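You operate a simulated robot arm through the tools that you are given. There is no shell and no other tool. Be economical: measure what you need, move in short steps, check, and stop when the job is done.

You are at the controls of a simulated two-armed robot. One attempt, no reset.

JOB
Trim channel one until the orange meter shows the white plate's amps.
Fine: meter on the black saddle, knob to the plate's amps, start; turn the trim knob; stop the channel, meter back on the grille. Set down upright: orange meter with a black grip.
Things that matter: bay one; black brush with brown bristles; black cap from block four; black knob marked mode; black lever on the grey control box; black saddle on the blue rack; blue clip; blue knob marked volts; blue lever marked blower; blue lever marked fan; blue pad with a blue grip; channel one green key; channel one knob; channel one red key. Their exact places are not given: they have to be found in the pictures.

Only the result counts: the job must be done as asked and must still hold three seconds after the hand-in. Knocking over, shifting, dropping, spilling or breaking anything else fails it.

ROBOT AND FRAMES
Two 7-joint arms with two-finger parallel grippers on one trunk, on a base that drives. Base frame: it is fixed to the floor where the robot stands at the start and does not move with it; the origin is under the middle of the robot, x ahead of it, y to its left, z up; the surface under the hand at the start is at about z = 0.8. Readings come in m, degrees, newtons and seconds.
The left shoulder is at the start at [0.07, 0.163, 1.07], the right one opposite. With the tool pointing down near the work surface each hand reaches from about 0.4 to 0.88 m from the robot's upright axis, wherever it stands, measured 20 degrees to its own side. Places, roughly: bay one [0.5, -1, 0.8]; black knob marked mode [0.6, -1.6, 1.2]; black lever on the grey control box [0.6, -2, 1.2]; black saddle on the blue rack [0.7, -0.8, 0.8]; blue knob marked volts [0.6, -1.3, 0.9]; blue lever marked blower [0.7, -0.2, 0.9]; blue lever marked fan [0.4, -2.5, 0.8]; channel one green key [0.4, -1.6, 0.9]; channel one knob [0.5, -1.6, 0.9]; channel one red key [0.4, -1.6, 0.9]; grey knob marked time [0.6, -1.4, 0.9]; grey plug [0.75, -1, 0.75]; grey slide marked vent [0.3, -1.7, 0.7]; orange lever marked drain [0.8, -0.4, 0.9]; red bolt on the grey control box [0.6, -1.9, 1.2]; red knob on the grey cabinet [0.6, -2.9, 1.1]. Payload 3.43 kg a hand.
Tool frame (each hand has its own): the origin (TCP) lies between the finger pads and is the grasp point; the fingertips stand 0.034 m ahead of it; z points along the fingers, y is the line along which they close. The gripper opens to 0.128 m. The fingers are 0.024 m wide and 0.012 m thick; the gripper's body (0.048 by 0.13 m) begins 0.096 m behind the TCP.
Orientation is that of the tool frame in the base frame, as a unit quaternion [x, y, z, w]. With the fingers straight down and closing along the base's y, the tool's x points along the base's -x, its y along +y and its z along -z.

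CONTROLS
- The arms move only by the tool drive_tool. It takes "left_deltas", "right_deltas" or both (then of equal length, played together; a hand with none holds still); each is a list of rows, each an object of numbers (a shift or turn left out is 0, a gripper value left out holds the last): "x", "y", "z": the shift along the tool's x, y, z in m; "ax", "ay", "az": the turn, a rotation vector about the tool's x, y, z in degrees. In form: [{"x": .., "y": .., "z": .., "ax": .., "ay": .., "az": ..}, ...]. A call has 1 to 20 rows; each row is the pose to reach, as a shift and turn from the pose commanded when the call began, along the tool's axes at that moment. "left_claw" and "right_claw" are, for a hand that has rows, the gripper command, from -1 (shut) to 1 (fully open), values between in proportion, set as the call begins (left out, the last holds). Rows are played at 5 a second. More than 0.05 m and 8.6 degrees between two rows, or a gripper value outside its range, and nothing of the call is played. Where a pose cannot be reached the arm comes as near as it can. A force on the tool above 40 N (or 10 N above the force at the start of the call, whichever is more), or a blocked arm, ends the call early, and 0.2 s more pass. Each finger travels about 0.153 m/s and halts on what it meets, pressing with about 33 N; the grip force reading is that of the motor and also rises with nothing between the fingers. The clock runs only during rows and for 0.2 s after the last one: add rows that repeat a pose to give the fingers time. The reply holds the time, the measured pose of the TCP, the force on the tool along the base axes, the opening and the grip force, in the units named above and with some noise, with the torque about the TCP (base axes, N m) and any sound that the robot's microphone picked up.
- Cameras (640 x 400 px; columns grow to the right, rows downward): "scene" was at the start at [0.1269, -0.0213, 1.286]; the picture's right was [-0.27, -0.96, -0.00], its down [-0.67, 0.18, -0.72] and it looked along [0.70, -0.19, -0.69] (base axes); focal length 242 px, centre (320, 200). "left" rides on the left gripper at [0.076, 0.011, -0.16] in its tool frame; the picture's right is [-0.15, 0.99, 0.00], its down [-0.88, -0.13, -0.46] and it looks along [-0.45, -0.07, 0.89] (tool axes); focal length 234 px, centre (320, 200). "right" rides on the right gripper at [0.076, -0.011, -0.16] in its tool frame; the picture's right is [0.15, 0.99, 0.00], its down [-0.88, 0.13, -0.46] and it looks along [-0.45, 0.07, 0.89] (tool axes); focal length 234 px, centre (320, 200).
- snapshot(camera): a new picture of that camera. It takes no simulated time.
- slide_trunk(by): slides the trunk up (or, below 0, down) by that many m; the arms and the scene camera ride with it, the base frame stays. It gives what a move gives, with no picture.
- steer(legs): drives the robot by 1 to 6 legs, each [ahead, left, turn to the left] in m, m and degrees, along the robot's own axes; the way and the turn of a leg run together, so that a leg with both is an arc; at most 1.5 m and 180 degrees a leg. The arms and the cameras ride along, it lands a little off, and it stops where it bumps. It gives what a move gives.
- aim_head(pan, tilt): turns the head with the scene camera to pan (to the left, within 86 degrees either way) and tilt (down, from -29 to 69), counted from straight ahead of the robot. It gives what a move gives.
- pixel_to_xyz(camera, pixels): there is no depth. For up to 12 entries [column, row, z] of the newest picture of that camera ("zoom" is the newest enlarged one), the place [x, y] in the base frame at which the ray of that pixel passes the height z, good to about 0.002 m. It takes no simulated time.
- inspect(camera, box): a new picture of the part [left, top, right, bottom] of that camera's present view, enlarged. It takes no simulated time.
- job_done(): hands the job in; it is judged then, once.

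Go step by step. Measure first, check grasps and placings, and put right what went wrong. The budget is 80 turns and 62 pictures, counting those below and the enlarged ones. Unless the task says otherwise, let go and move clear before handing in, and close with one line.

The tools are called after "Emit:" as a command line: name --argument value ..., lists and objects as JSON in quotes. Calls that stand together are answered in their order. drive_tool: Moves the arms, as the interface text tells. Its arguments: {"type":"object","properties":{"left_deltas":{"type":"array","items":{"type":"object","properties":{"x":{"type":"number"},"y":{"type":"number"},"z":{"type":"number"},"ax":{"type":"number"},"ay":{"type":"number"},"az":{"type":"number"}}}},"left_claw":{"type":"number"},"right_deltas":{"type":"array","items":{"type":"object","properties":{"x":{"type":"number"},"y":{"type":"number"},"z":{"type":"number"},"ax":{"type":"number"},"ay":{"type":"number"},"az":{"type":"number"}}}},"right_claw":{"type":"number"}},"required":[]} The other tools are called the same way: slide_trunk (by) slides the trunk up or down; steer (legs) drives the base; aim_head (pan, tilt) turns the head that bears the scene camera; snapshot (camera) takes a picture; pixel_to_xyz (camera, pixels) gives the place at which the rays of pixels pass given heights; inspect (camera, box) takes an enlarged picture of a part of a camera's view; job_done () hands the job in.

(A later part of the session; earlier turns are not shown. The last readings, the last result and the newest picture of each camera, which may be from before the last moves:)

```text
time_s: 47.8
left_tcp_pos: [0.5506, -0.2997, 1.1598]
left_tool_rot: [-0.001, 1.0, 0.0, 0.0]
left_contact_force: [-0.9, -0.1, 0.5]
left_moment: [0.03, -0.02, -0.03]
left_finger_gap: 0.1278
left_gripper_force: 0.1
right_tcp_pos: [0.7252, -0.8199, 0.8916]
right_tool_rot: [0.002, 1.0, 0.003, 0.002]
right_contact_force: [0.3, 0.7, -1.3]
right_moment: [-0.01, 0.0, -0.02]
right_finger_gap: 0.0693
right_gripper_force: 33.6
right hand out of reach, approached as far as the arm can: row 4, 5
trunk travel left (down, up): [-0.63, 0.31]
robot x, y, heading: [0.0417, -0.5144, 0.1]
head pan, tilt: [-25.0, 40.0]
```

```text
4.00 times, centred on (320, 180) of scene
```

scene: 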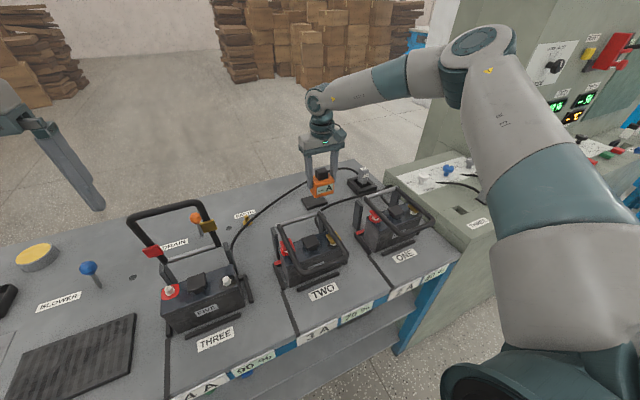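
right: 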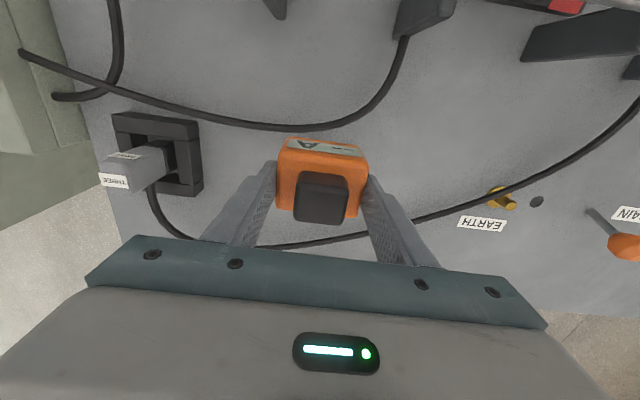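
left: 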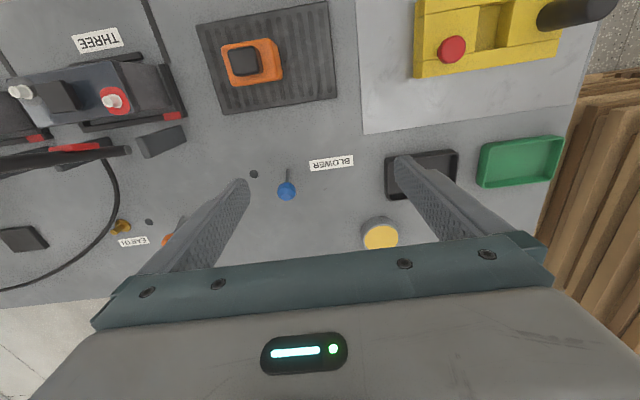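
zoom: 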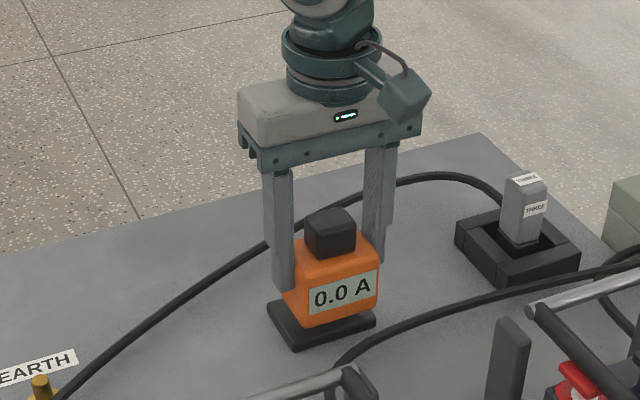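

The meter now reads "0.0 A", so it senses the saddle; the arm is at its low limit, so I lower it the last centimetre with the trunk in small steps.

Emit:
slide_trunk --by -0.008

Emit:
inspect --camera "scene" --box '[280, 160, 360, 230]'

```text
time_s: 48.4
left_tcp_pos: [0.5506, -0.2983, 1.1514]
left_tool_rot: [0.0, 1.0, 0.0, -0.001]
left_contact_force: [0.7, 0.0, 0.1]
left_moment: [-0.02, 0.04, 0.02]
left_finger_gap: 0.1281
left_gripper_force: 0.1
right_tcp_pos: [0.7256, -0.8204, 0.8847]
right_tool_rot: [0.001, 1.0, 0.002, 0.001]
right_contact_force: [0.0, 0.3, -1.9]
right_moment: [-0.01, -0.04, -0.03]
right_finger_gap: 0.0695
right_gripper_force: 32.8
trunk travel left (down, up): [-0.622, 0.318]
robot x, y, heading: [0.0403, -0.5172, 0.2]
head pan, tilt: [-25.0, 40.0]
```

```text
5.71 times, centred on (320, 195) of scene
```

zoom: 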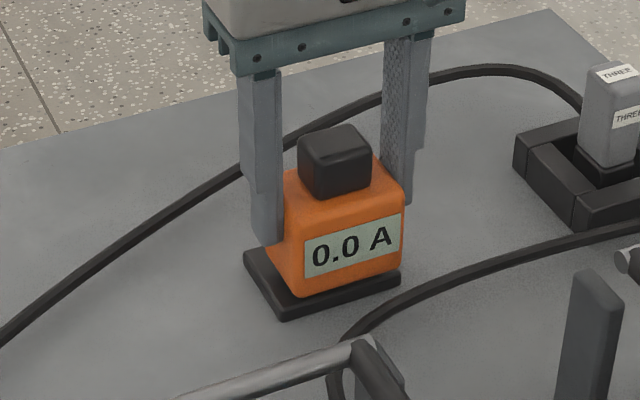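

Almost down; the meter sits slightly toward -y. I'll nudge +0.004 m in y and lower the trunk a bit more, watching the force.

Emit:
drive_tool --right_deltas '[{"y": 0.004}, {"y": 0.004}]'

Emit:
slide_trunk --by -0.004

Emit:
slide_trunk --by -0.003

```text
time_s: 49.0
left_tcp_pos: [0.5507, -0.2994, 1.1526]
left_tool_rot: [0.0, 1.0, 0.0, 0.0]
left_contact_force: [-0.3, -0.3, -0.4]
left_moment: [0.01, 0.03, -0.01]
left_finger_gap: 0.1279
left_gripper_force: 0.0
right_tcp_pos: [0.7244, -0.8149, 0.8841]
right_tool_rot: [0.001, 1.0, 0.003, 0.004]
right_contact_force: [0.2, -0.6, -1.8]
right_moment: [-0.04, -0.02, 0.03]
right_finger_gap: 0.0693
right_gripper_force: 33.0
trunk travel left (down, up): [-0.622, 0.318]
robot x, y, heading: [0.0433, -0.5195, 0.2]
head pan, tilt: [-25.0, 40.0]
```

```text
time_s: 49.5
left_tcp_pos: [0.5508, -0.3003, 1.1494]
left_tool_rot: [0.0, 1.0, 0.0, 0.0]
left_contact_force: [-0.2, 0.1, -0.2]
left_moment: [-0.01, -0.01, 0.01]
left_finger_gap: 0.1279
left_gripper_force: 0.1
right_tcp_pos: [0.7243, -0.8163, 0.8807]
right_tool_rot: [0.001, 1.0, 0.002, 0.003]
right_contact_force: [0.2, -0.3, -2.5]
right_moment: [0.03, 0.01, -0.01]
right_finger_gap: 0.0696
right_gripper_force: 32.9
trunk travel left (down, up): [-0.618, 0.322]
robot x, y, heading: [0.0416, -0.5177, 0.1]
head pan, tilt: [-25.0, 40.0]
```

```text
time_s: 50.0
left_tcp_pos: [0.5508, -0.2999, 1.144]
left_tool_rot: [0.001, 1.0, 0.0, -0.001]
left_contact_force: [0.5, 0.0, -0.1]
left_moment: [-0.02, 0.01, 0.01]
left_finger_gap: 0.128
left_gripper_force: 0.2
right_tcp_pos: [0.7246, -0.8164, 0.8774]
right_tool_rot: [0.001, 1.0, 0.003, 0.004]
right_contact_force: [0.3, 0.0, -1.2]
right_moment: [-0.01, 0.02, 0.0]
right_finger_gap: 0.0693
right_gripper_force: 33.1
trunk travel left (down, up): [-0.615, 0.325]
robot x, y, heading: [0.0428, -0.5184, 0.1]
head pan, tilt: [-25.0, 40.0]
```

Still only the meter's own weight on the hand at z=0.8774; I continue down in 3 mm steps.

Emit:
slide_trunk --by -0.003

Emit:
slide_trunk --by -0.003

Emit:
inspect --camera "scene" --box '[280, 160, 360, 230]'

```text
time_s: 50.6
left_tcp_pos: [0.5498, -0.2993, 1.1448]
left_tool_rot: [0.0, 1.0, -0.001, 0.0]
left_contact_force: [-0.7, -1.0, 0.4]
left_moment: [-0.01, -0.04, 0.01]
left_finger_gap: 0.128
left_gripper_force: 0.0
right_tcp_pos: [0.7243, -0.8166, 0.8763]
right_tool_rot: [0.001, 1.0, 0.003, 0.004]
right_contact_force: [-1.5, -2.3, 11.3]
right_moment: [-0.57, 0.27, 0.03]
right_finger_gap: 0.0696
right_gripper_force: 32.8
trunk travel left (down, up): [-0.612, 0.328]
robot x, y, heading: [0.0424, -0.5176, -0.1]
head pan, tilt: [-25.0, 40.0]
```

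```text
time_s: 51.1
left_tcp_pos: [0.5486, -0.2981, 1.1396]
left_tool_rot: [-0.001, 1.0, 0.0, 0.001]
left_contact_force: [0.3, 0.6, -0.5]
left_moment: [0.01, 0.01, -0.02]
left_finger_gap: 0.1278
left_gripper_force: 0.0
right_tcp_pos: [0.7243, -0.8156, 0.8735]
right_tool_rot: [0.001, 1.0, 0.003, 0.006]
right_contact_force: [3.5, -5.9, 23.1]
right_moment: [-0.51, 0.01, 0.09]
right_finger_gap: 0.0696
right_gripper_force: 33.0
trunk travel left (down, up): [-0.609, 0.331]
robot x, y, heading: [0.0397, -0.5182, 0.3]
head pan, tilt: [-25.0, 40.0]
```

```text
5.71 times, centred on (320, 195) of scene
```

zoom: 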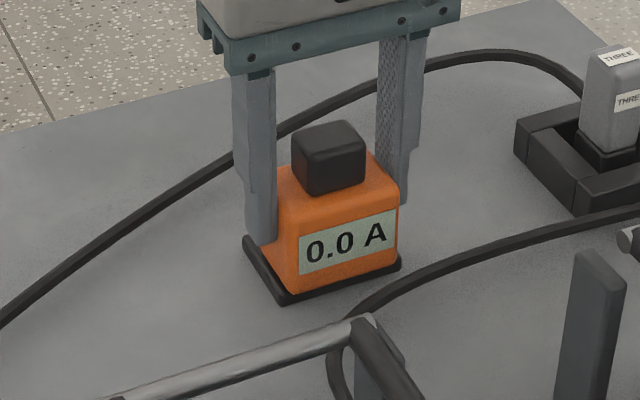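

It is seated on the saddle (23 N upward force). I release and rise.

Emit:
drive_tool --right_deltas '[{}, {}, {}]' --right_claw 0.6

Emit:
drive_tool --right_deltas '[{"z": -0.04}, {"z": -0.08}, {"z": -0.12}, {"z": -0.16}, {"z": -0.2}, {"z": -0.25}, {"z": -0.25}]'

Emit:
inspect --camera "scene" --box '[240, 130, 400, 230]'

```text
time_s: 51.9
left_tcp_pos: [0.5511, -0.2992, 1.139]
left_tool_rot: [-0.001, 1.0, 0.0, 0.001]
left_contact_force: [-0.1, 0.4, -0.7]
left_moment: [0.0, 0.01, -0.01]
left_finger_gap: 0.1281
left_gripper_force: 0.1
right_tcp_pos: [0.7254, -0.8161, 0.8711]
right_tool_rot: [0.0, 1.0, 0.003, 0.003]
right_contact_force: [0.5, -1.3, -0.3]
right_moment: [0.02, 0.04, -0.01]
right_finger_gap: 0.1023
right_gripper_force: 0.0
trunk travel left (down, up): [-0.609, 0.331]
robot x, y, heading: [0.0426, -0.5191, 0.1]
head pan, tilt: [-25.0, 40.0]
```

```text
time_s: 53.5
left_tcp_pos: [0.5509, -0.3001, 1.1391]
left_tool_rot: [-0.001, 1.0, 0.0, 0.0]
left_contact_force: [0.9, -0.7, 0.3]
left_moment: [0.0, 0.0, 0.03]
left_finger_gap: 0.1278
left_gripper_force: 0.1
right_tcp_pos: [0.722, -0.819, 1.1207]
right_tool_rot: [0.001, 1.0, 0.002, 0.003]
right_contact_force: [0.4, 0.9, 0.6]
right_moment: [-0.01, 0.01, 0.03]
right_finger_gap: 0.1026
right_gripper_force: 0.0
trunk travel left (down, up): [-0.609, 0.331]
robot x, y, heading: [0.0418, -0.5181, 0.2]
head pan, tilt: [-25.0, 40.0]
```

```text
4.00 times, centred on (320, 180) of scene
```

zoom: 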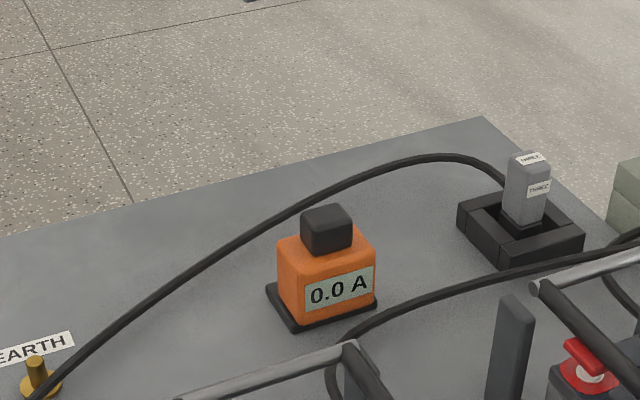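

The meter stands upright on the saddle reading 0.0 A. I retract the right hand, back off and drive to the console.

Emit:
drive_tool --right_deltas '[{"x": 0.045}, {"x": 0.09}, {"x": 0.135}, {"x": 0.18}, {"x": 0.225}, {"x": 0.27}, {"x": 0.27}]' --left_deltas '[{"x": 0.03}, {"x": 0.06}, {"x": 0.09}, {"x": 0.09}, {"x": 0.09}, {"x": 0.09}, {"x": 0.09}]'

Emit:
steer --legs '[[-0.15, 0, 0], [0, -0.83, 0]]'

Emit:
aim_head --pan -10 --tilt 40

Emit:
snapshot --camera "scene"

Emit:
snapshot --camera "right"

```text
time_s: 55.1
left_tcp_pos: [0.4611, -0.3, 1.1391]
left_tool_rot: [-0.001, 1.0, 0.0, -0.001]
left_contact_force: [-0.7, -1.6, -0.7]
left_moment: [0.02, 0.02, 0.01]
left_finger_gap: 0.1282
left_gripper_force: 0.0
right_tcp_pos: [0.4533, -0.8131, 1.1182]
right_tool_rot: [0.001, 1.0, 0.003, 0.003]
right_contact_force: [-0.8, 0.1, 0.2]
right_moment: [0.04, 0.07, -0.02]
right_finger_gap: 0.1024
right_gripper_force: 0.1
trunk travel left (down, up): [-0.609, 0.331]
robot x, y, heading: [0.0405, -0.5191, 0.0]
head pan, tilt: [-25.0, 40.0]
```

```text
time_s: 60.4
left_tcp_pos: [0.3105, -1.1116, 1.1412]
left_tool_rot: [-0.002, 1.0, 0.0, 0.0]
left_contact_force: [0.7, 0.1, -0.1]
left_moment: [-0.01, 0.0, -0.03]
left_finger_gap: 0.1279
left_gripper_force: 0.1
right_tcp_pos: [0.3043, -1.6255, 1.1204]
right_tool_rot: [-0.001, 1.0, 0.003, 0.003]
right_contact_force: [-0.3, 0.5, 0.1]
right_moment: [0.02, -0.02, -0.02]
right_finger_gap: 0.1024
right_gripper_force: 0.0
trunk travel left (down, up): [-0.609, 0.331]
robot x, y, heading: [-0.1062, -1.329, 0.7]
head pan, tilt: [-25.0, 40.0]
```

```text
time_s: 61.2
left_tcp_pos: [0.3114, -1.1123, 1.1419]
left_tool_rot: [-0.002, 1.0, 0.0, 0.001]
left_contact_force: [0.8, -0.1, -0.4]
left_moment: [-0.03, 0.03, 0.01]
left_finger_gap: 0.1279
left_gripper_force: 0.0
right_tcp_pos: [0.3062, -1.6246, 1.12]
right_tool_rot: [-0.001, 1.0, 0.002, 0.003]
right_contact_force: [-0.9, -0.9, 0.3]
right_moment: [0.04, 0.03, -0.01]
right_finger_gap: 0.1025
right_gripper_force: 0.1
trunk travel left (down, up): [-0.609, 0.331]
robot x, y, heading: [-0.1105, -1.3321, 0.5]
head pan, tilt: [-10.0, 40.0]
```

```text
28 pictures are left
```

scene: 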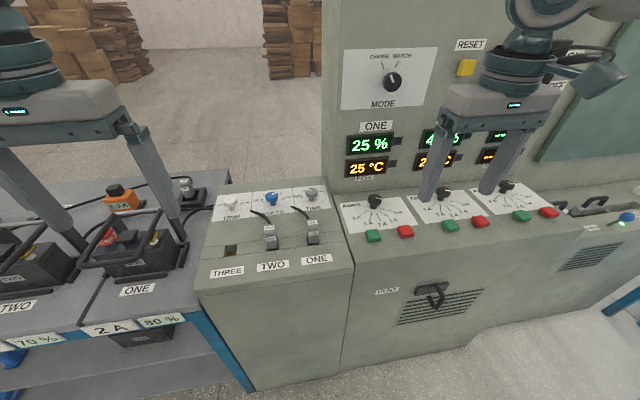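

```text
27 pictures are left
```

right: 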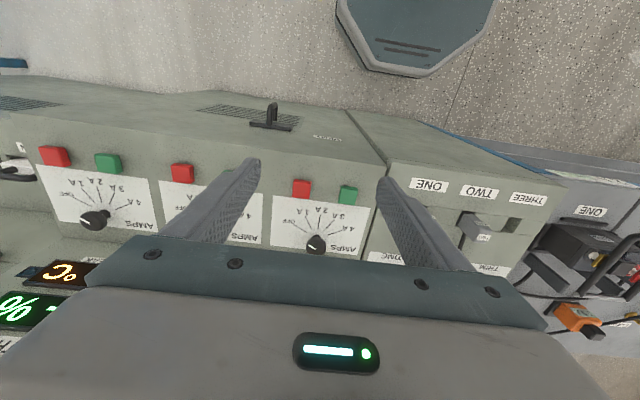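

The console is in view: channel one knob at scene (375,200), green key (373,236), red key (405,231), trim knob (230,200). I'll zoom on the channel panel, trim panel and the meter.

Emit:
inspect --camera "scene" --box '[336, 180, 426, 250]'

Emit:
pixel_to_xyz --camera "zoom" --pixels '[[10, 10, 0.9]]'

Emit:
inspect --camera "scene" --box '[90, 170, 340, 280]'

Emit:
inspect --camera "right" --box '[262, 170, 392, 265]'

```text
5.71 times, centred on (381, 215) of scene
```

zoom: 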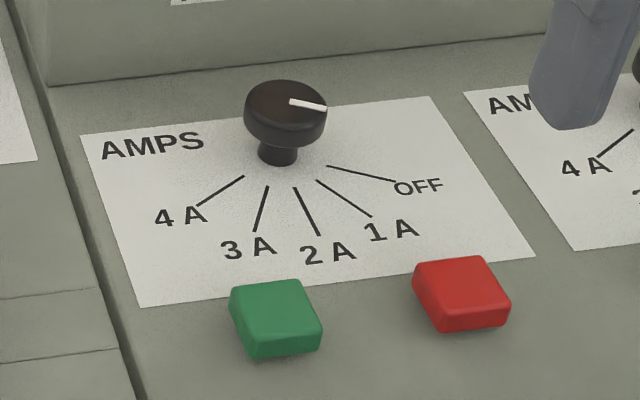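

```text
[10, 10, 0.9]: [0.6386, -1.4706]
```

```text
2.56 times, centred on (215, 225) of scene
```

zoom: 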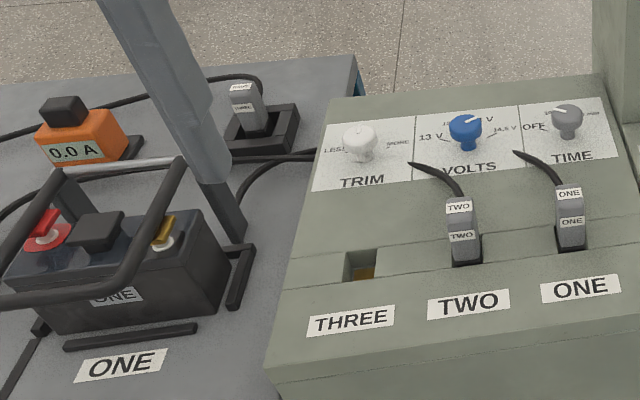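

```text
4.21 times, centred on (327, 218) of right
```

zoom: 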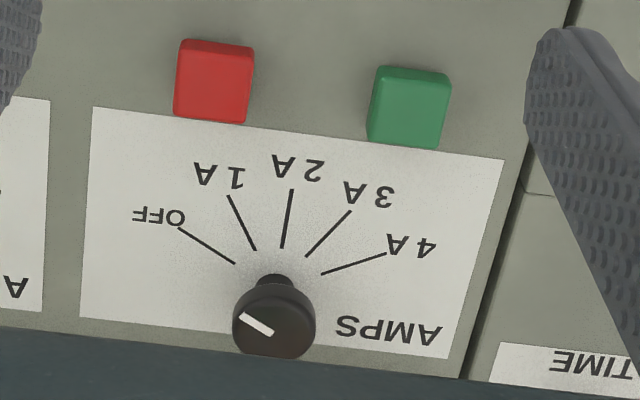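

Meter reads 0.0 A; channel one's knob points at OFF. I'll triangulate knob and keys from both cameras and get the tick angles.

Emit:
pixel_to_xyz --camera "zoom" --pixels '[[272, 317, 0.93], [272, 317, 0.91], [413, 98, 0.89], [213, 72, 0.89], [235, 263, 0.87], [180, 229, 0.87], [282, 248, 0.87], [292, 190, 0.87], [306, 256, 0.87], [350, 211, 0.87], [256, 249, 0.87], [229, 196, 0.87]]'

Emit:
pixel_to_xyz --camera "scene" --pixels '[[374.9, 197, 0.93], [374.9, 197, 0.91], [372.8, 233.4, 0.89], [405.6, 229.9, 0.89], [372.8, 233.4, 0.87], [405.6, 229.9, 0.87], [376.6, 212.9, 0.87], [380.7, 221, 0.87], [390.2, 211.5, 0.87], [230, 199, 0.91], [230, 199, 0.93], [374.9, 197, 0.95]]'

```text
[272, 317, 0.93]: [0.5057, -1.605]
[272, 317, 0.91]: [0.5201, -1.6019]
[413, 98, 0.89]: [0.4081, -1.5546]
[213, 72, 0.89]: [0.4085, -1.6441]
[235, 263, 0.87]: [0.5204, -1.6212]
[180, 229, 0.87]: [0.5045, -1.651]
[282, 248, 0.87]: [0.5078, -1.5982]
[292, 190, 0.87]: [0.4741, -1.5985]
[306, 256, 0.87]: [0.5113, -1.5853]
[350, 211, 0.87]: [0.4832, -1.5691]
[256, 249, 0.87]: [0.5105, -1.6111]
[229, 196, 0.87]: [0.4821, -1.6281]
```

```text
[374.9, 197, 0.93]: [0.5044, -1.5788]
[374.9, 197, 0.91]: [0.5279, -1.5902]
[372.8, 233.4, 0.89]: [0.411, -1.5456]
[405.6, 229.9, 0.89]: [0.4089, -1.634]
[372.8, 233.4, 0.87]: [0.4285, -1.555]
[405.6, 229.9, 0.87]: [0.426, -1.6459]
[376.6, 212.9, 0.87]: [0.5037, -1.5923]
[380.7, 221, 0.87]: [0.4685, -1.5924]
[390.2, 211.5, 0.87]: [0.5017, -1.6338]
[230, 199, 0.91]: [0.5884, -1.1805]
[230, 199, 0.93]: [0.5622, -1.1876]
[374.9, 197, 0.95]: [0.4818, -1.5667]
```

Tick lines converge at the pivot (0.532,-1.599); OFF to 2 A is 60° clockwise from above, knob top near z=0.905. I'll move above it with the gripper pre-turned -30° and check.

Emit:
drive_tool --right_deltas '[{"x": -0.045, "y": 0.005, "az": -7.5}, {"x": -0.09, "y": 0.01, "az": -15}, {"x": -0.135, "y": 0.015, "az": -22.5}, {"x": -0.18, "y": 0.02, "az": -30}, {"x": -0.226, "y": 0.0256, "az": -30}, {"x": -0.226, "y": 0.0256, "az": -30, "z": 0.05}, {"x": -0.226, "y": 0.0256, "az": -30, "z": 0.1}, {"x": -0.226, "y": 0.0256, "az": -30, "z": 0.14}, {"x": -0.226, "y": 0.0256, "az": -30, "z": 0.14}]' --right_claw 0.4

Emit:
snapshot --camera "right"

Emit:
inspect --camera "scene" --box '[300, 130, 460, 250]'

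```text
time_s: 63.2
left_tcp_pos: [0.3103, -1.1114, 1.1416]
left_tool_rot: [-0.003, 1.0, 0.0, 0.0]
left_contact_force: [0.2, 0.6, 1.0]
left_moment: [0.01, 0.04, 0.01]
left_finger_gap: 0.1279
left_gripper_force: 0.1
right_tcp_pos: [0.5339, -1.599, 0.9813]
right_tool_rot: [-0.259, 0.966, 0.002, 0.003]
right_contact_force: [-0.4, -0.6, -0.4]
right_moment: [-0.01, -0.01, -0.02]
right_finger_gap: 0.0897
right_gripper_force: 0.1
trunk travel left (down, up): [-0.609, 0.331]
robot x, y, heading: [-0.1093, -1.3302, 0.4]
head pan, tilt: [-10.0, 40.0]
```

```text
23 pictures are left
```

right: 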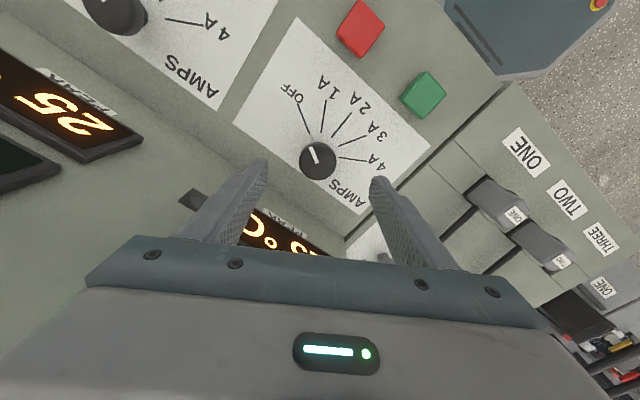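

```text
3.33 times, centred on (380, 190) of scene
```

zoom: 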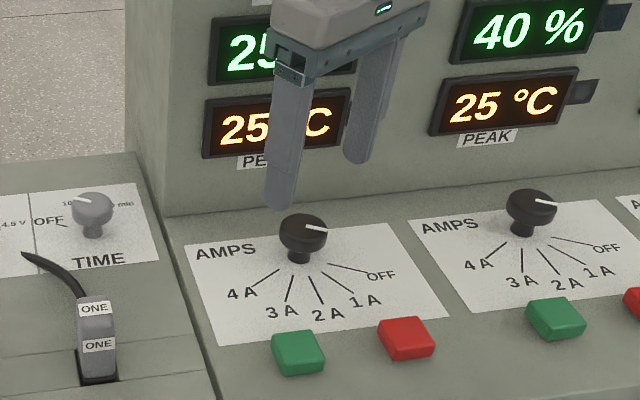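

Emit:
pixel_to_xyz --camera "right" --pixels '[[318, 161, 0.905], [318, 161, 0.915], [318, 161, 0.895], [335, 135, 0.87], [349, 113, 0.87], [340, 157, 0.87], [366, 161, 0.87]]'

```text
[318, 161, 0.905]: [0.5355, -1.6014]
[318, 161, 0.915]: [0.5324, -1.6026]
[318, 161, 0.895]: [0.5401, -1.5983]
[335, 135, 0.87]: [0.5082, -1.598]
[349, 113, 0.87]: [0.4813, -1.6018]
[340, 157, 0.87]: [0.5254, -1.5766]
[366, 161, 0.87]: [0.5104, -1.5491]
```

Hand is centred over the knob within 2 mm. I descend to z≈0.918 and close on it.

Emit:
drive_tool --right_deltas '[{"z": 0.03}, {"z": 0.06}, {"z": 0.062}, {"z": 0.062}]'

Emit:
drive_tool --right_deltas '[{}, {}, {}]' --right_claw -1

```text
time_s: 64.2
left_tcp_pos: [0.3115, -1.1122, 1.1409]
left_tool_rot: [-0.003, 1.0, 0.0, -0.001]
left_contact_force: [0.3, -0.3, 0.1]
left_moment: [0.01, 0.0, 0.01]
left_finger_gap: 0.1279
left_gripper_force: 0.1
right_tcp_pos: [0.5343, -1.5967, 0.9186]
right_tool_rot: [-0.26, 0.966, 0.003, 0.004]
right_contact_force: [-0.1, 0.0, -0.1]
right_moment: [0.03, -0.01, -0.01]
right_finger_gap: 0.0894
right_gripper_force: 0.0
trunk travel left (down, up): [-0.609, 0.331]
robot x, y, heading: [-0.1036, -1.3284, 0.5]
head pan, tilt: [-10.0, 40.0]
```

```text
time_s: 65.0
left_tcp_pos: [0.3114, -1.1136, 1.1402]
left_tool_rot: [-0.003, 1.0, 0.0, 0.0]
left_contact_force: [-0.7, -0.8, 0.3]
left_moment: [-0.05, -0.02, 0.02]
left_finger_gap: 0.1279
left_gripper_force: 0.2
right_tcp_pos: [0.5359, -1.6002, 0.9194]
right_tool_rot: [-0.26, 0.966, 0.002, 0.006]
right_contact_force: [10.8, -16.9, 7.4]
right_moment: [-1.3, 0.17, -0.1]
right_finger_gap: 0.041
right_gripper_force: 45.2
trunk travel left (down, up): [-0.609, 0.331]
robot x, y, heading: [-0.1091, -1.3329, 0.5]
head pan, tilt: [-10.0, 40.0]
```

Knob gripped (0.041 m) with about 20 N side load along -tool y; I ease 2 mm that way, then turn +60°.

Emit:
drive_tool --right_deltas '[{"y": -0.0025}, {"y": -0.0025, "az": 8}, {"y": -0.0025, "az": 16}, {"y": -0.0025, "az": 24}, {"y": -0.0025, "az": 32}, {"y": -0.0025, "az": 40}, {"y": -0.0025, "az": 48}, {"y": -0.0025, "az": 56}, {"y": -0.0025, "az": 60}, {"y": -0.0025, "az": 60}]'

Emit:
inspect --camera "scene" --box '[320, 170, 432, 250]'

```text
time_s: 67.2
left_tcp_pos: [0.3123, -1.1078, 1.1393]
left_tool_rot: [-0.004, 1.0, -0.001, 0.0]
left_contact_force: [0.6, -0.2, 0.0]
left_moment: [0.0, 0.0, -0.02]
left_finger_gap: 0.1281
left_gripper_force: 0.0
right_tcp_pos: [0.5345, -1.5941, 0.9191]
right_tool_rot: [0.257, 0.966, 0.003, 0.001]
right_contact_force: [4.9, 29.0, -7.0]
right_moment: [0.94, -0.27, 0.19]
right_finger_gap: 0.0411
right_gripper_force: 45.2
trunk travel left (down, up): [-0.609, 0.331]
robot x, y, heading: [-0.1076, -1.3321, 0.4]
head pan, tilt: [-10.0, 40.0]
```

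```text
5.00 times, centred on (376, 210) of scene
```

zoom: 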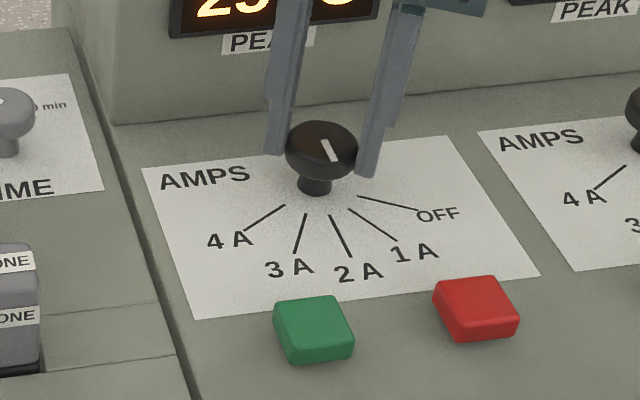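

The white mark now points to 2 A. I release, rise, turn back and move closed fingers above the green key (0.411,-1.554).

Emit:
drive_tool --right_deltas '[{}, {}, {}, {"z": -0.04}, {"z": -0.08}, {"z": -0.08}]' --right_claw 0.4

Emit:
drive_tool --right_deltas '[{"x": 0.032, "y": -0.006, "az": -7.5}, {"x": 0.064, "y": -0.012, "az": -15}, {"x": 0.096, "y": -0.018, "az": -22.5}, {"x": 0.128, "y": -0.0238, "az": -30}, {"x": 0.128, "y": -0.0238, "az": -30, "z": 0.02}, {"x": 0.128, "y": -0.0238, "az": -30, "z": 0.04}, {"x": 0.128, "y": -0.0238, "az": -30, "z": 0.04}]' --right_claw -1

Emit:
inspect --camera "scene" --box '[320, 170, 432, 250]'

Emit:
snapshot --camera "right"

```text
time_s: 68.6
left_tcp_pos: [0.3118, -1.1114, 1.1403]
left_tool_rot: [-0.003, 1.0, 0.0, 0.0]
left_contact_force: [0.4, 0.2, 0.4]
left_moment: [0.0, -0.03, 0.03]
left_finger_gap: 0.1276
left_gripper_force: 0.0
right_tcp_pos: [0.5351, -1.6018, 1.0002]
right_tool_rot: [0.258, 0.966, 0.004, 0.002]
right_contact_force: [-0.8, -0.5, 0.4]
right_moment: [0.0, 0.03, -0.03]
right_finger_gap: 0.0896
right_gripper_force: 0.0
trunk travel left (down, up): [-0.609, 0.331]
robot x, y, heading: [-0.1086, -1.3311, 0.5]
head pan, tilt: [-10.0, 40.0]
```

```text
time_s: 70.2
left_tcp_pos: [0.312, -1.1123, 1.1401]
left_tool_rot: [-0.002, 1.0, 0.0, 0.0]
left_contact_force: [0.4, 0.1, -0.4]
left_moment: [-0.01, -0.02, 0.0]
left_finger_gap: 0.128
left_gripper_force: 0.1
right_tcp_pos: [0.4111, -1.5564, 0.9596]
right_tool_rot: [-0.002, 1.0, 0.004, 0.003]
right_contact_force: [0.3, -0.5, -0.4]
right_moment: [0.01, 0.0, 0.05]
right_finger_gap: 0.0001
right_gripper_force: 33.1
trunk travel left (down, up): [-0.609, 0.331]
robot x, y, heading: [-0.1069, -1.3312, 0.1]
head pan, tilt: [-10.0, 40.0]
```

```text
5.00 times, centred on (376, 210) of scene
```

zoom: 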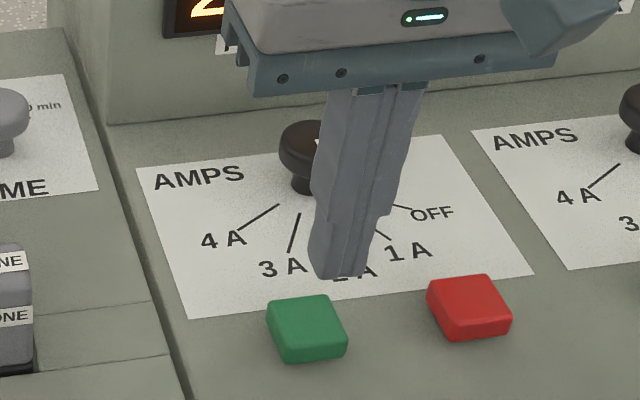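

```text
19 pictures are left
```

right: 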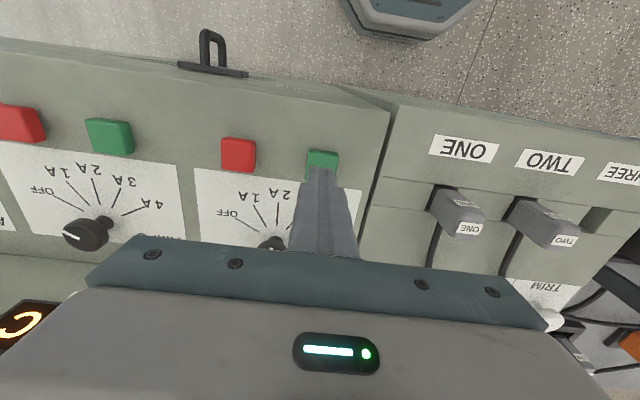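

Emit:
pixel_to_xyz --camera "right" --pixels '[[322, 158, 0.885], [322, 158, 0.895], [310, 151, 0.885], [338, 151, 0.885], [238, 152, 0.885]]'

Emit:
pixel_to_xyz --camera "scene" --pixels '[[372, 234, 0.885], [372, 234, 0.895]]'

```text
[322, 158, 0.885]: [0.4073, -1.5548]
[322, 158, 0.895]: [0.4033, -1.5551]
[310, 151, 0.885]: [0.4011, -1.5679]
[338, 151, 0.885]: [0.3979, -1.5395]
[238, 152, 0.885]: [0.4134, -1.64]
```

```text
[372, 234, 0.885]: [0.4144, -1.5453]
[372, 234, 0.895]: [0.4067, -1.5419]
```

Fingertips are over the green key (0.41,-1.555). I press down in small steps and come back up.

Emit:
drive_tool --right_deltas '[{"y": 0.002, "z": 0.02}, {"y": 0.002, "z": 0.032}, {"y": 0.002, "z": 0.04}, {"y": 0.002, "z": 0.046}, {"y": 0.002, "z": 0.046}]'

Emit:
drive_tool --right_deltas '[{"z": -0.02}, {"z": -0.05}, {"z": -0.05}]'

Emit:
snapshot --camera "scene"

Emit:
inspect --camera "scene" --box '[80, 160, 260, 260]'

```text
time_s: 71.4
left_tcp_pos: [0.3097, -1.1123, 1.1409]
left_tool_rot: [-0.002, 1.0, 0.0, -0.001]
left_contact_force: [-0.3, -0.3, 1.5]
left_moment: [-0.03, 0.0, 0.02]
left_finger_gap: 0.1282
left_gripper_force: 0.0
right_tcp_pos: [0.4111, -1.5557, 0.9121]
right_tool_rot: [-0.001, 1.0, 0.003, 0.003]
right_contact_force: [0.2, 0.0, 1.9]
right_moment: [-0.04, 0.01, 0.02]
right_finger_gap: 0.0001
right_gripper_force: 33.0
trunk travel left (down, up): [-0.609, 0.331]
robot x, y, heading: [-0.1115, -1.3283, 0.2]
head pan, tilt: [-10.0, 40.0]
heard: click
```

```text
time_s: 72.2
left_tcp_pos: [0.3117, -1.1117, 1.1398]
left_tool_rot: [-0.002, 1.0, 0.001, 0.0]
left_contact_force: [0.2, -0.1, -0.5]
left_moment: [0.06, 0.04, 0.01]
left_finger_gap: 0.128
left_gripper_force: 0.1
right_tcp_pos: [0.4107, -1.5552, 0.9623]
right_tool_rot: [-0.001, 1.0, 0.002, 0.003]
right_contact_force: [1.1, -0.3, 0.9]
right_moment: [0.03, -0.01, 0.02]
right_finger_gap: 0.0
right_gripper_force: 33.5
trunk travel left (down, up): [-0.609, 0.331]
robot x, y, heading: [-0.1072, -1.3283, 0.3]
head pan, tilt: [-10.0, 40.0]
```

```text
18 pictures are left
```

scene: 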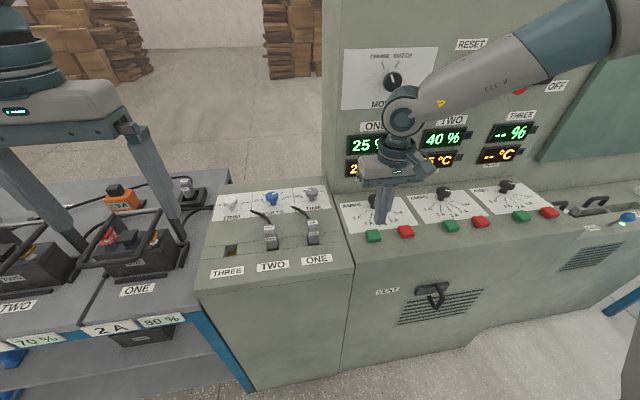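

```text
3.56 times, centred on (170, 210) of scene
```

zoom: 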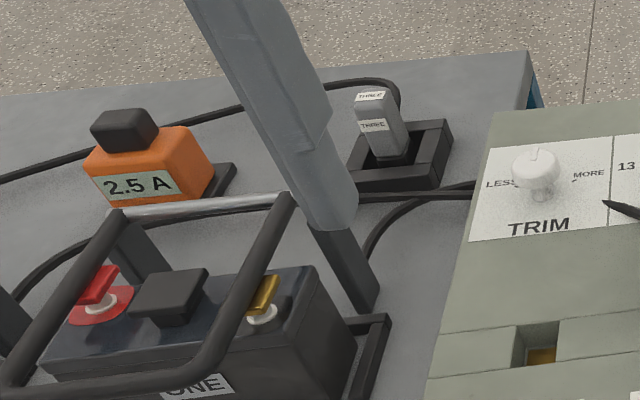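

The channel runs and the meter shows 2.5 A; trim must go toward LESS (counterclockwise). I bring the left hand over the trim knob.

Emit:
drive_tool --left_deltas '[{"x": -0.04, "y": -0.013}, {"x": -0.08, "y": -0.026}, {"x": -0.12, "y": -0.039}, {"x": -0.16, "y": -0.052}, {"x": -0.2, "y": -0.065}, {"x": -0.24, "y": -0.075}, {"x": -0.274, "y": -0.08}, {"x": -0.274, "y": -0.08, "z": 0.05}, {"x": -0.274, "y": -0.08, "z": 0.1}, {"x": -0.274, "y": -0.08, "z": 0.15}, {"x": -0.274, "y": -0.08, "z": 0.15}]' --left_claw 0.3

Emit:
snapshot --camera "left"

Emit:
snapshot --camera "scene"

```text
time_s: 74.6
left_tcp_pos: [0.5835, -1.1895, 0.9927]
left_tool_rot: [-0.003, 1.0, 0.0, 0.001]
left_contact_force: [0.1, 0.0, 0.3]
left_moment: [-0.03, -0.03, -0.05]
left_finger_gap: 0.083
left_gripper_force: 0.1
right_tcp_pos: [0.4109, -1.5561, 0.963]
right_tool_rot: [-0.001, 1.0, 0.002, 0.004]
right_contact_force: [-1.0, -0.2, 0.2]
right_moment: [-0.02, 0.02, -0.01]
right_finger_gap: 0.0
right_gripper_force: 32.7
trunk travel left (down, up): [-0.609, 0.331]
robot x, y, heading: [-0.1066, -1.3278, 0.3]
head pan, tilt: [-10.0, 40.0]
```

```text
16 pictures are left
```

left: 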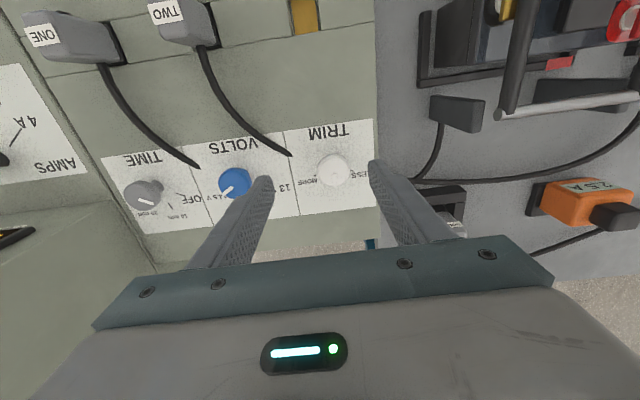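

```text
15 pictures are left
```

scene: 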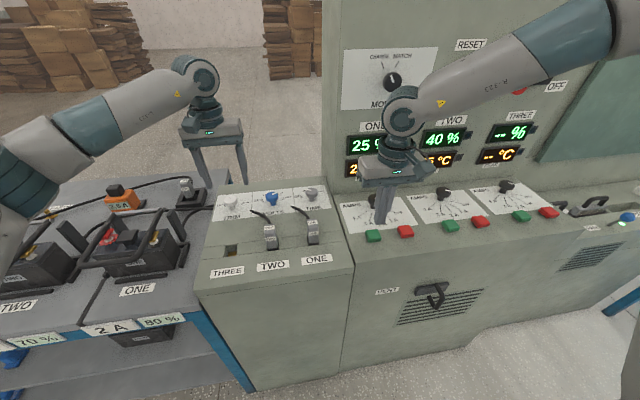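

The meter is readable from both views, and the trim knob is at left pixel (333,169). I measure it.

Emit:
pixel_to_xyz --camera "left" --pixels '[[333, 169, 0.905], [333, 169, 0.915], [333, 169, 0.895], [234, 183, 0.905], [318, 170, 0.905], [349, 170, 0.905]]'

Emit:
pixel_to_xyz --camera "scene" --pixels '[[230.9, 200, 0.905], [230.9, 200, 0.915], [230.9, 200, 0.895]]'

Emit:
inspect --camera "left" --box '[280, 120, 400, 195]'

```text
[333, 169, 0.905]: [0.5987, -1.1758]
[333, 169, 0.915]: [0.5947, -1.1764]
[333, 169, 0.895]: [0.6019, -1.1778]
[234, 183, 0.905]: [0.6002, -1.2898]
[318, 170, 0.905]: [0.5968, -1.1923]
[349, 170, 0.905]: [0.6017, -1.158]
```

```text
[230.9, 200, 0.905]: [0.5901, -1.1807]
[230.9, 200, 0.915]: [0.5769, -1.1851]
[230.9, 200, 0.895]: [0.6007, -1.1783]
```

```text
5.33 times, centred on (340, 158) of left
```

zoom: 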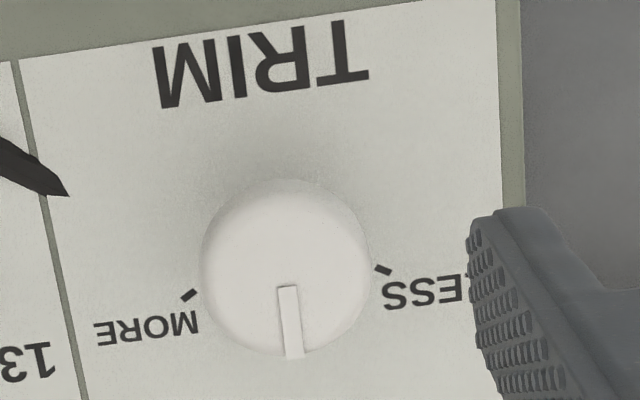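

Trim knob centre is about (0.599,-1.178). I align, descend to z≈0.918 and close.

Emit:
drive_tool --left_deltas '[{"x": -0.0155, "y": 0.0115}, {"x": -0.0155, "y": 0.0115, "z": 0.03}, {"x": -0.0155, "y": 0.0115, "z": 0.06}, {"x": -0.0155, "y": 0.0115, "z": 0.075}, {"x": -0.0155, "y": 0.0115, "z": 0.075}]'

Emit:
drive_tool --left_deltas '[{}, {}, {}]' --left_claw -1

```text
time_s: 75.8
left_tcp_pos: [0.6016, -1.1786, 0.9167]
left_tool_rot: [-0.002, 1.0, 0.0, 0.001]
left_contact_force: [-0.5, 0.5, 0.3]
left_moment: [-0.03, 0.0, 0.03]
left_finger_gap: 0.0832
left_gripper_force: 0.1
right_tcp_pos: [0.4099, -1.5548, 0.9641]
right_tool_rot: [-0.002, 1.0, 0.002, 0.003]
right_contact_force: [0.9, -0.3, -0.1]
right_moment: [0.02, 0.02, 0.02]
right_finger_gap: 0.0001
right_gripper_force: 32.8
trunk travel left (down, up): [-0.609, 0.331]
robot x, y, heading: [-0.107, -1.3293, 0.3]
head pan, tilt: [-10.0, 40.0]
```

```text
time_s: 76.6
left_tcp_pos: [0.5998, -1.1781, 0.9167]
left_tool_rot: [-0.003, 1.0, 0.0, 0.0]
left_contact_force: [-0.1, 5.3, -1.6]
left_moment: [0.37, -0.07, 0.0]
left_finger_gap: 0.0377
left_gripper_force: 45.3
right_tcp_pos: [0.4109, -1.5533, 0.9633]
right_tool_rot: [0.0, 1.0, 0.003, 0.003]
right_contact_force: [-0.3, -0.7, 0.5]
right_moment: [0.0, 0.03, 0.0]
right_finger_gap: 0.0
right_gripper_force: 33.1
trunk travel left (down, up): [-0.609, 0.331]
robot x, y, heading: [-0.1054, -1.3283, 0.4]
head pan, tilt: [-10.0, 40.0]
```

The knob is gripped (0.038 m) nearly centred. I turn -16° toward LESS and read the meter.

Emit:
drive_tool --left_deltas '[{"az": -8}, {"az": -16}, {"az": -16}]'

Emit:
inspect --camera "scene" --box '[80, 160, 260, 260]'

```text
time_s: 77.4
left_tcp_pos: [0.6002, -1.1793, 0.9146]
left_tool_rot: [-0.143, 0.99, -0.001, 0.0]
left_contact_force: [-1.5, 6.0, 2.1]
left_moment: [0.19, 0.14, 0.0]
left_finger_gap: 0.0377
left_gripper_force: 45.0
right_tcp_pos: [0.4101, -1.554, 0.9632]
right_tool_rot: [-0.001, 1.0, 0.003, 0.004]
right_contact_force: [-0.6, 0.2, -0.1]
right_moment: [0.03, -0.02, -0.01]
right_finger_gap: 0.0
right_gripper_force: 33.0
trunk travel left (down, up): [-0.609, 0.331]
robot x, y, heading: [-0.1081, -1.3303, 0.2]
head pan, tilt: [-10.0, 40.0]
```

```text
3.56 times, centred on (170, 210) of scene
```

zoom: 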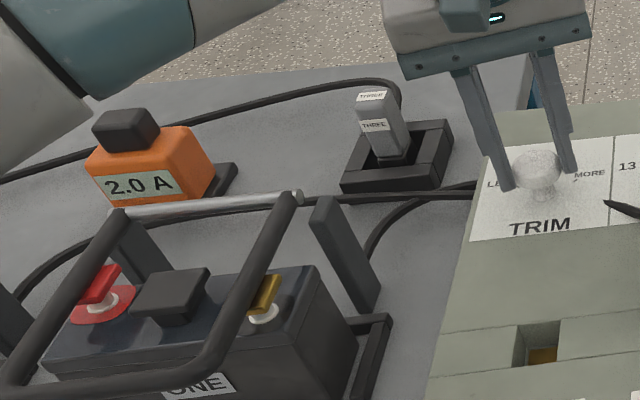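

The meter shows 2.0 A exactly. I release the trim knob, rise, and re-read.

Emit:
drive_tool --left_deltas '[{}, {}, {}, {"z": -0.04}, {"z": -0.08}, {"z": -0.12}, {"z": -0.16}, {"z": -0.16}]' --left_claw 0.3

Emit:
inspect --camera "scene" --box '[80, 160, 260, 260]'

```text
time_s: 79.2
left_tcp_pos: [0.5999, -1.1786, 1.0751]
left_tool_rot: [-0.142, 0.99, 0.0, 0.0]
left_contact_force: [0.0, 0.4, -0.4]
left_moment: [-0.01, 0.0, 0.0]
left_finger_gap: 0.0833
left_gripper_force: 0.1
right_tcp_pos: [0.4118, -1.555, 0.9626]
right_tool_rot: [-0.001, 1.0, 0.003, 0.002]
right_contact_force: [-0.3, 0.2, 0.2]
right_moment: [-0.04, 0.01, 0.0]
right_finger_gap: 0.0001
right_gripper_force: 33.4
trunk travel left (down, up): [-0.609, 0.331]
robot x, y, heading: [-0.1061, -1.329, 0.4]
head pan, tilt: [-10.0, 40.0]
```

```text
3.56 times, centred on (170, 210) of scene
```

zoom: 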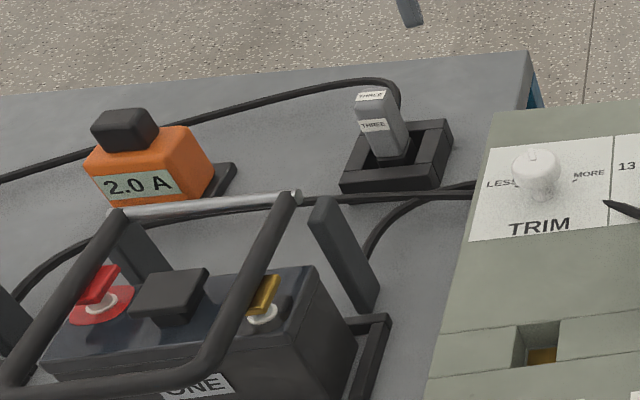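

Still 2.0 A after release. Now I move the right fingers to the red key (0.411,-1.642), press it, and read the meter.

Emit:
drive_tool --right_deltas '[{"y": -0.044}, {"y": -0.087}, {"y": -0.087}, {"y": -0.087, "z": 0.03}, {"y": -0.087, "z": 0.04}, {"y": -0.087, "z": 0.049}, {"y": -0.087, "z": 0.049}]'

Emit:
inspect --camera "scene" --box '[80, 150, 440, 260]'

Emit:
drive_tool --right_deltas '[{"z": -0.04}, {"z": -0.08}, {"z": -0.12}, {"z": -0.16}, {"z": -0.2}, {"z": -0.2}]'

```text
time_s: 80.8
left_tcp_pos: [0.6004, -1.179, 1.075]
left_tool_rot: [-0.143, 0.99, 0.001, 0.0]
left_contact_force: [0.3, -0.4, -0.4]
left_moment: [0.0, 0.01, 0.02]
left_finger_gap: 0.0832
left_gripper_force: 0.0
right_tcp_pos: [0.4109, -1.6422, 0.9138]
right_tool_rot: [-0.001, 1.0, 0.003, 0.003]
right_contact_force: [0.6, -0.7, 0.5]
right_moment: [0.01, 0.02, 0.01]
right_finger_gap: 0.0002
right_gripper_force: 32.8
trunk travel left (down, up): [-0.609, 0.331]
robot x, y, heading: [-0.1079, -1.3261, 0.3]
head pan, tilt: [-10.0, 40.0]
```

```text
1.78 times, centred on (260, 205) of scene
```

zoom: 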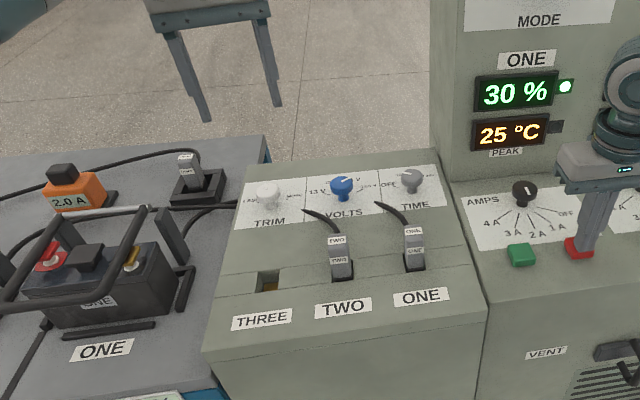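

```text
time_s: 82.2
left_tcp_pos: [0.5999, -1.1794, 1.0755]
left_tool_rot: [-0.142, 0.99, -0.001, 0.0]
left_contact_force: [-0.4, 0.2, -0.3]
left_moment: [0.04, -0.01, 0.01]
left_finger_gap: 0.0831
left_gripper_force: 0.1
right_tcp_pos: [0.4119, -1.6446, 1.1115]
right_tool_rot: [-0.002, 1.0, 0.002, 0.004]
right_contact_force: [-0.1, -0.9, -0.1]
right_moment: [0.02, 0.0, 0.0]
right_finger_gap: 0.0001
right_gripper_force: 33.5
trunk travel left (down, up): [-0.609, 0.331]
robot x, y, heading: [-0.1073, -1.3298, 0.2]
head pan, tilt: [-10.0, 40.0]
```

No click and the run lamp is still lit with 2.0 A; the fingers stopped just short. I press again a little lower and 3 mm nearer the front.

Emit:
drive_tool --right_deltas '[{"x": 0.004, "z": 0.05}, {"x": 0.004, "z": 0.1}, {"x": 0.004, "z": 0.15}, {"x": 0.004, "z": 0.19}, {"x": 0.004, "z": 0.2}, {"x": 0.004, "z": 0.207}, {"x": 0.004, "z": 0.207}]'

Emit:
inspect --camera "scene" --box '[80, 150, 440, 260]'

```text
refused: row 1 steps farther than a row can; nothing moved
```

```text
1.78 times, centred on (260, 205) of scene
```

zoom: 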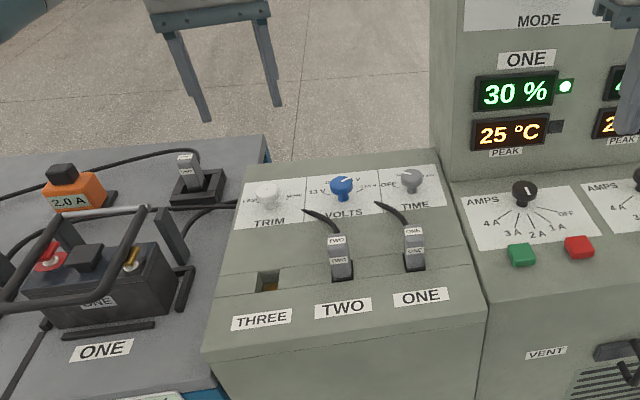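

Emit:
drive_tool --right_deltas '[{"x": 0.004, "z": 0.04}, {"x": 0.004, "z": 0.08}, {"x": 0.004, "z": 0.12}, {"x": 0.004, "z": 0.16}, {"x": 0.004, "z": 0.19}, {"x": 0.004, "z": 0.2}, {"x": 0.004, "z": 0.208}, {"x": 0.004, "z": 0.208}]'

Emit:
drive_tool --right_deltas '[{"z": -0.04}, {"z": -0.08}, {"z": -0.12}, {"z": -0.16}, {"z": -0.2}, {"z": -0.2}]'

Emit:
inspect --camera "scene" --box '[80, 150, 440, 260]'

```text
time_s: 84.0
left_tcp_pos: [0.5987, -1.1785, 1.0768]
left_tool_rot: [-0.142, 0.99, -0.001, 0.002]
left_contact_force: [0.6, -0.2, -0.6]
left_moment: [0.04, -0.01, -0.02]
left_finger_gap: 0.083
left_gripper_force: 0.1
right_tcp_pos: [0.4078, -1.6421, 0.9077]
right_tool_rot: [-0.002, 1.0, 0.003, 0.006]
right_contact_force: [5.9, -7.7, 29.8]
right_moment: [-0.37, -0.09, 0.02]
right_finger_gap: 0.0001
right_gripper_force: 33.3
trunk travel left (down, up): [-0.609, 0.331]
robot x, y, heading: [-0.109, -1.3286, 0.6]
head pan, tilt: [-10.0, 40.0]
heard: click
```

```text
time_s: 85.4
left_tcp_pos: [0.6007, -1.1795, 1.0762]
left_tool_rot: [-0.141, 0.99, 0.0, 0.0]
left_contact_force: [-0.3, 0.2, 0.5]
left_moment: [-0.03, 0.03, 0.03]
left_finger_gap: 0.0831
left_gripper_force: 0.1
right_tcp_pos: [0.4078, -1.6424, 1.1052]
right_tool_rot: [-0.001, 1.0, 0.003, 0.003]
right_contact_force: [0.3, 1.1, -0.1]
right_moment: [0.03, -0.01, -0.02]
right_finger_gap: 0.0001
right_gripper_force: 32.7
trunk travel left (down, up): [-0.609, 0.331]
robot x, y, heading: [-0.1076, -1.3326, 0.2]
head pan, tilt: [-10.0, 40.0]
```

```text
1.78 times, centred on (260, 205) of scene
```

zoom: 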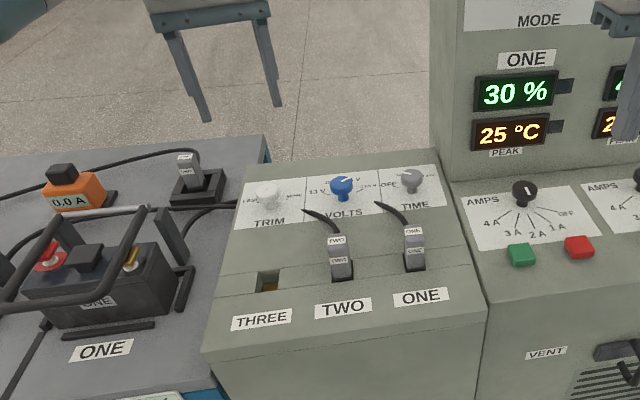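

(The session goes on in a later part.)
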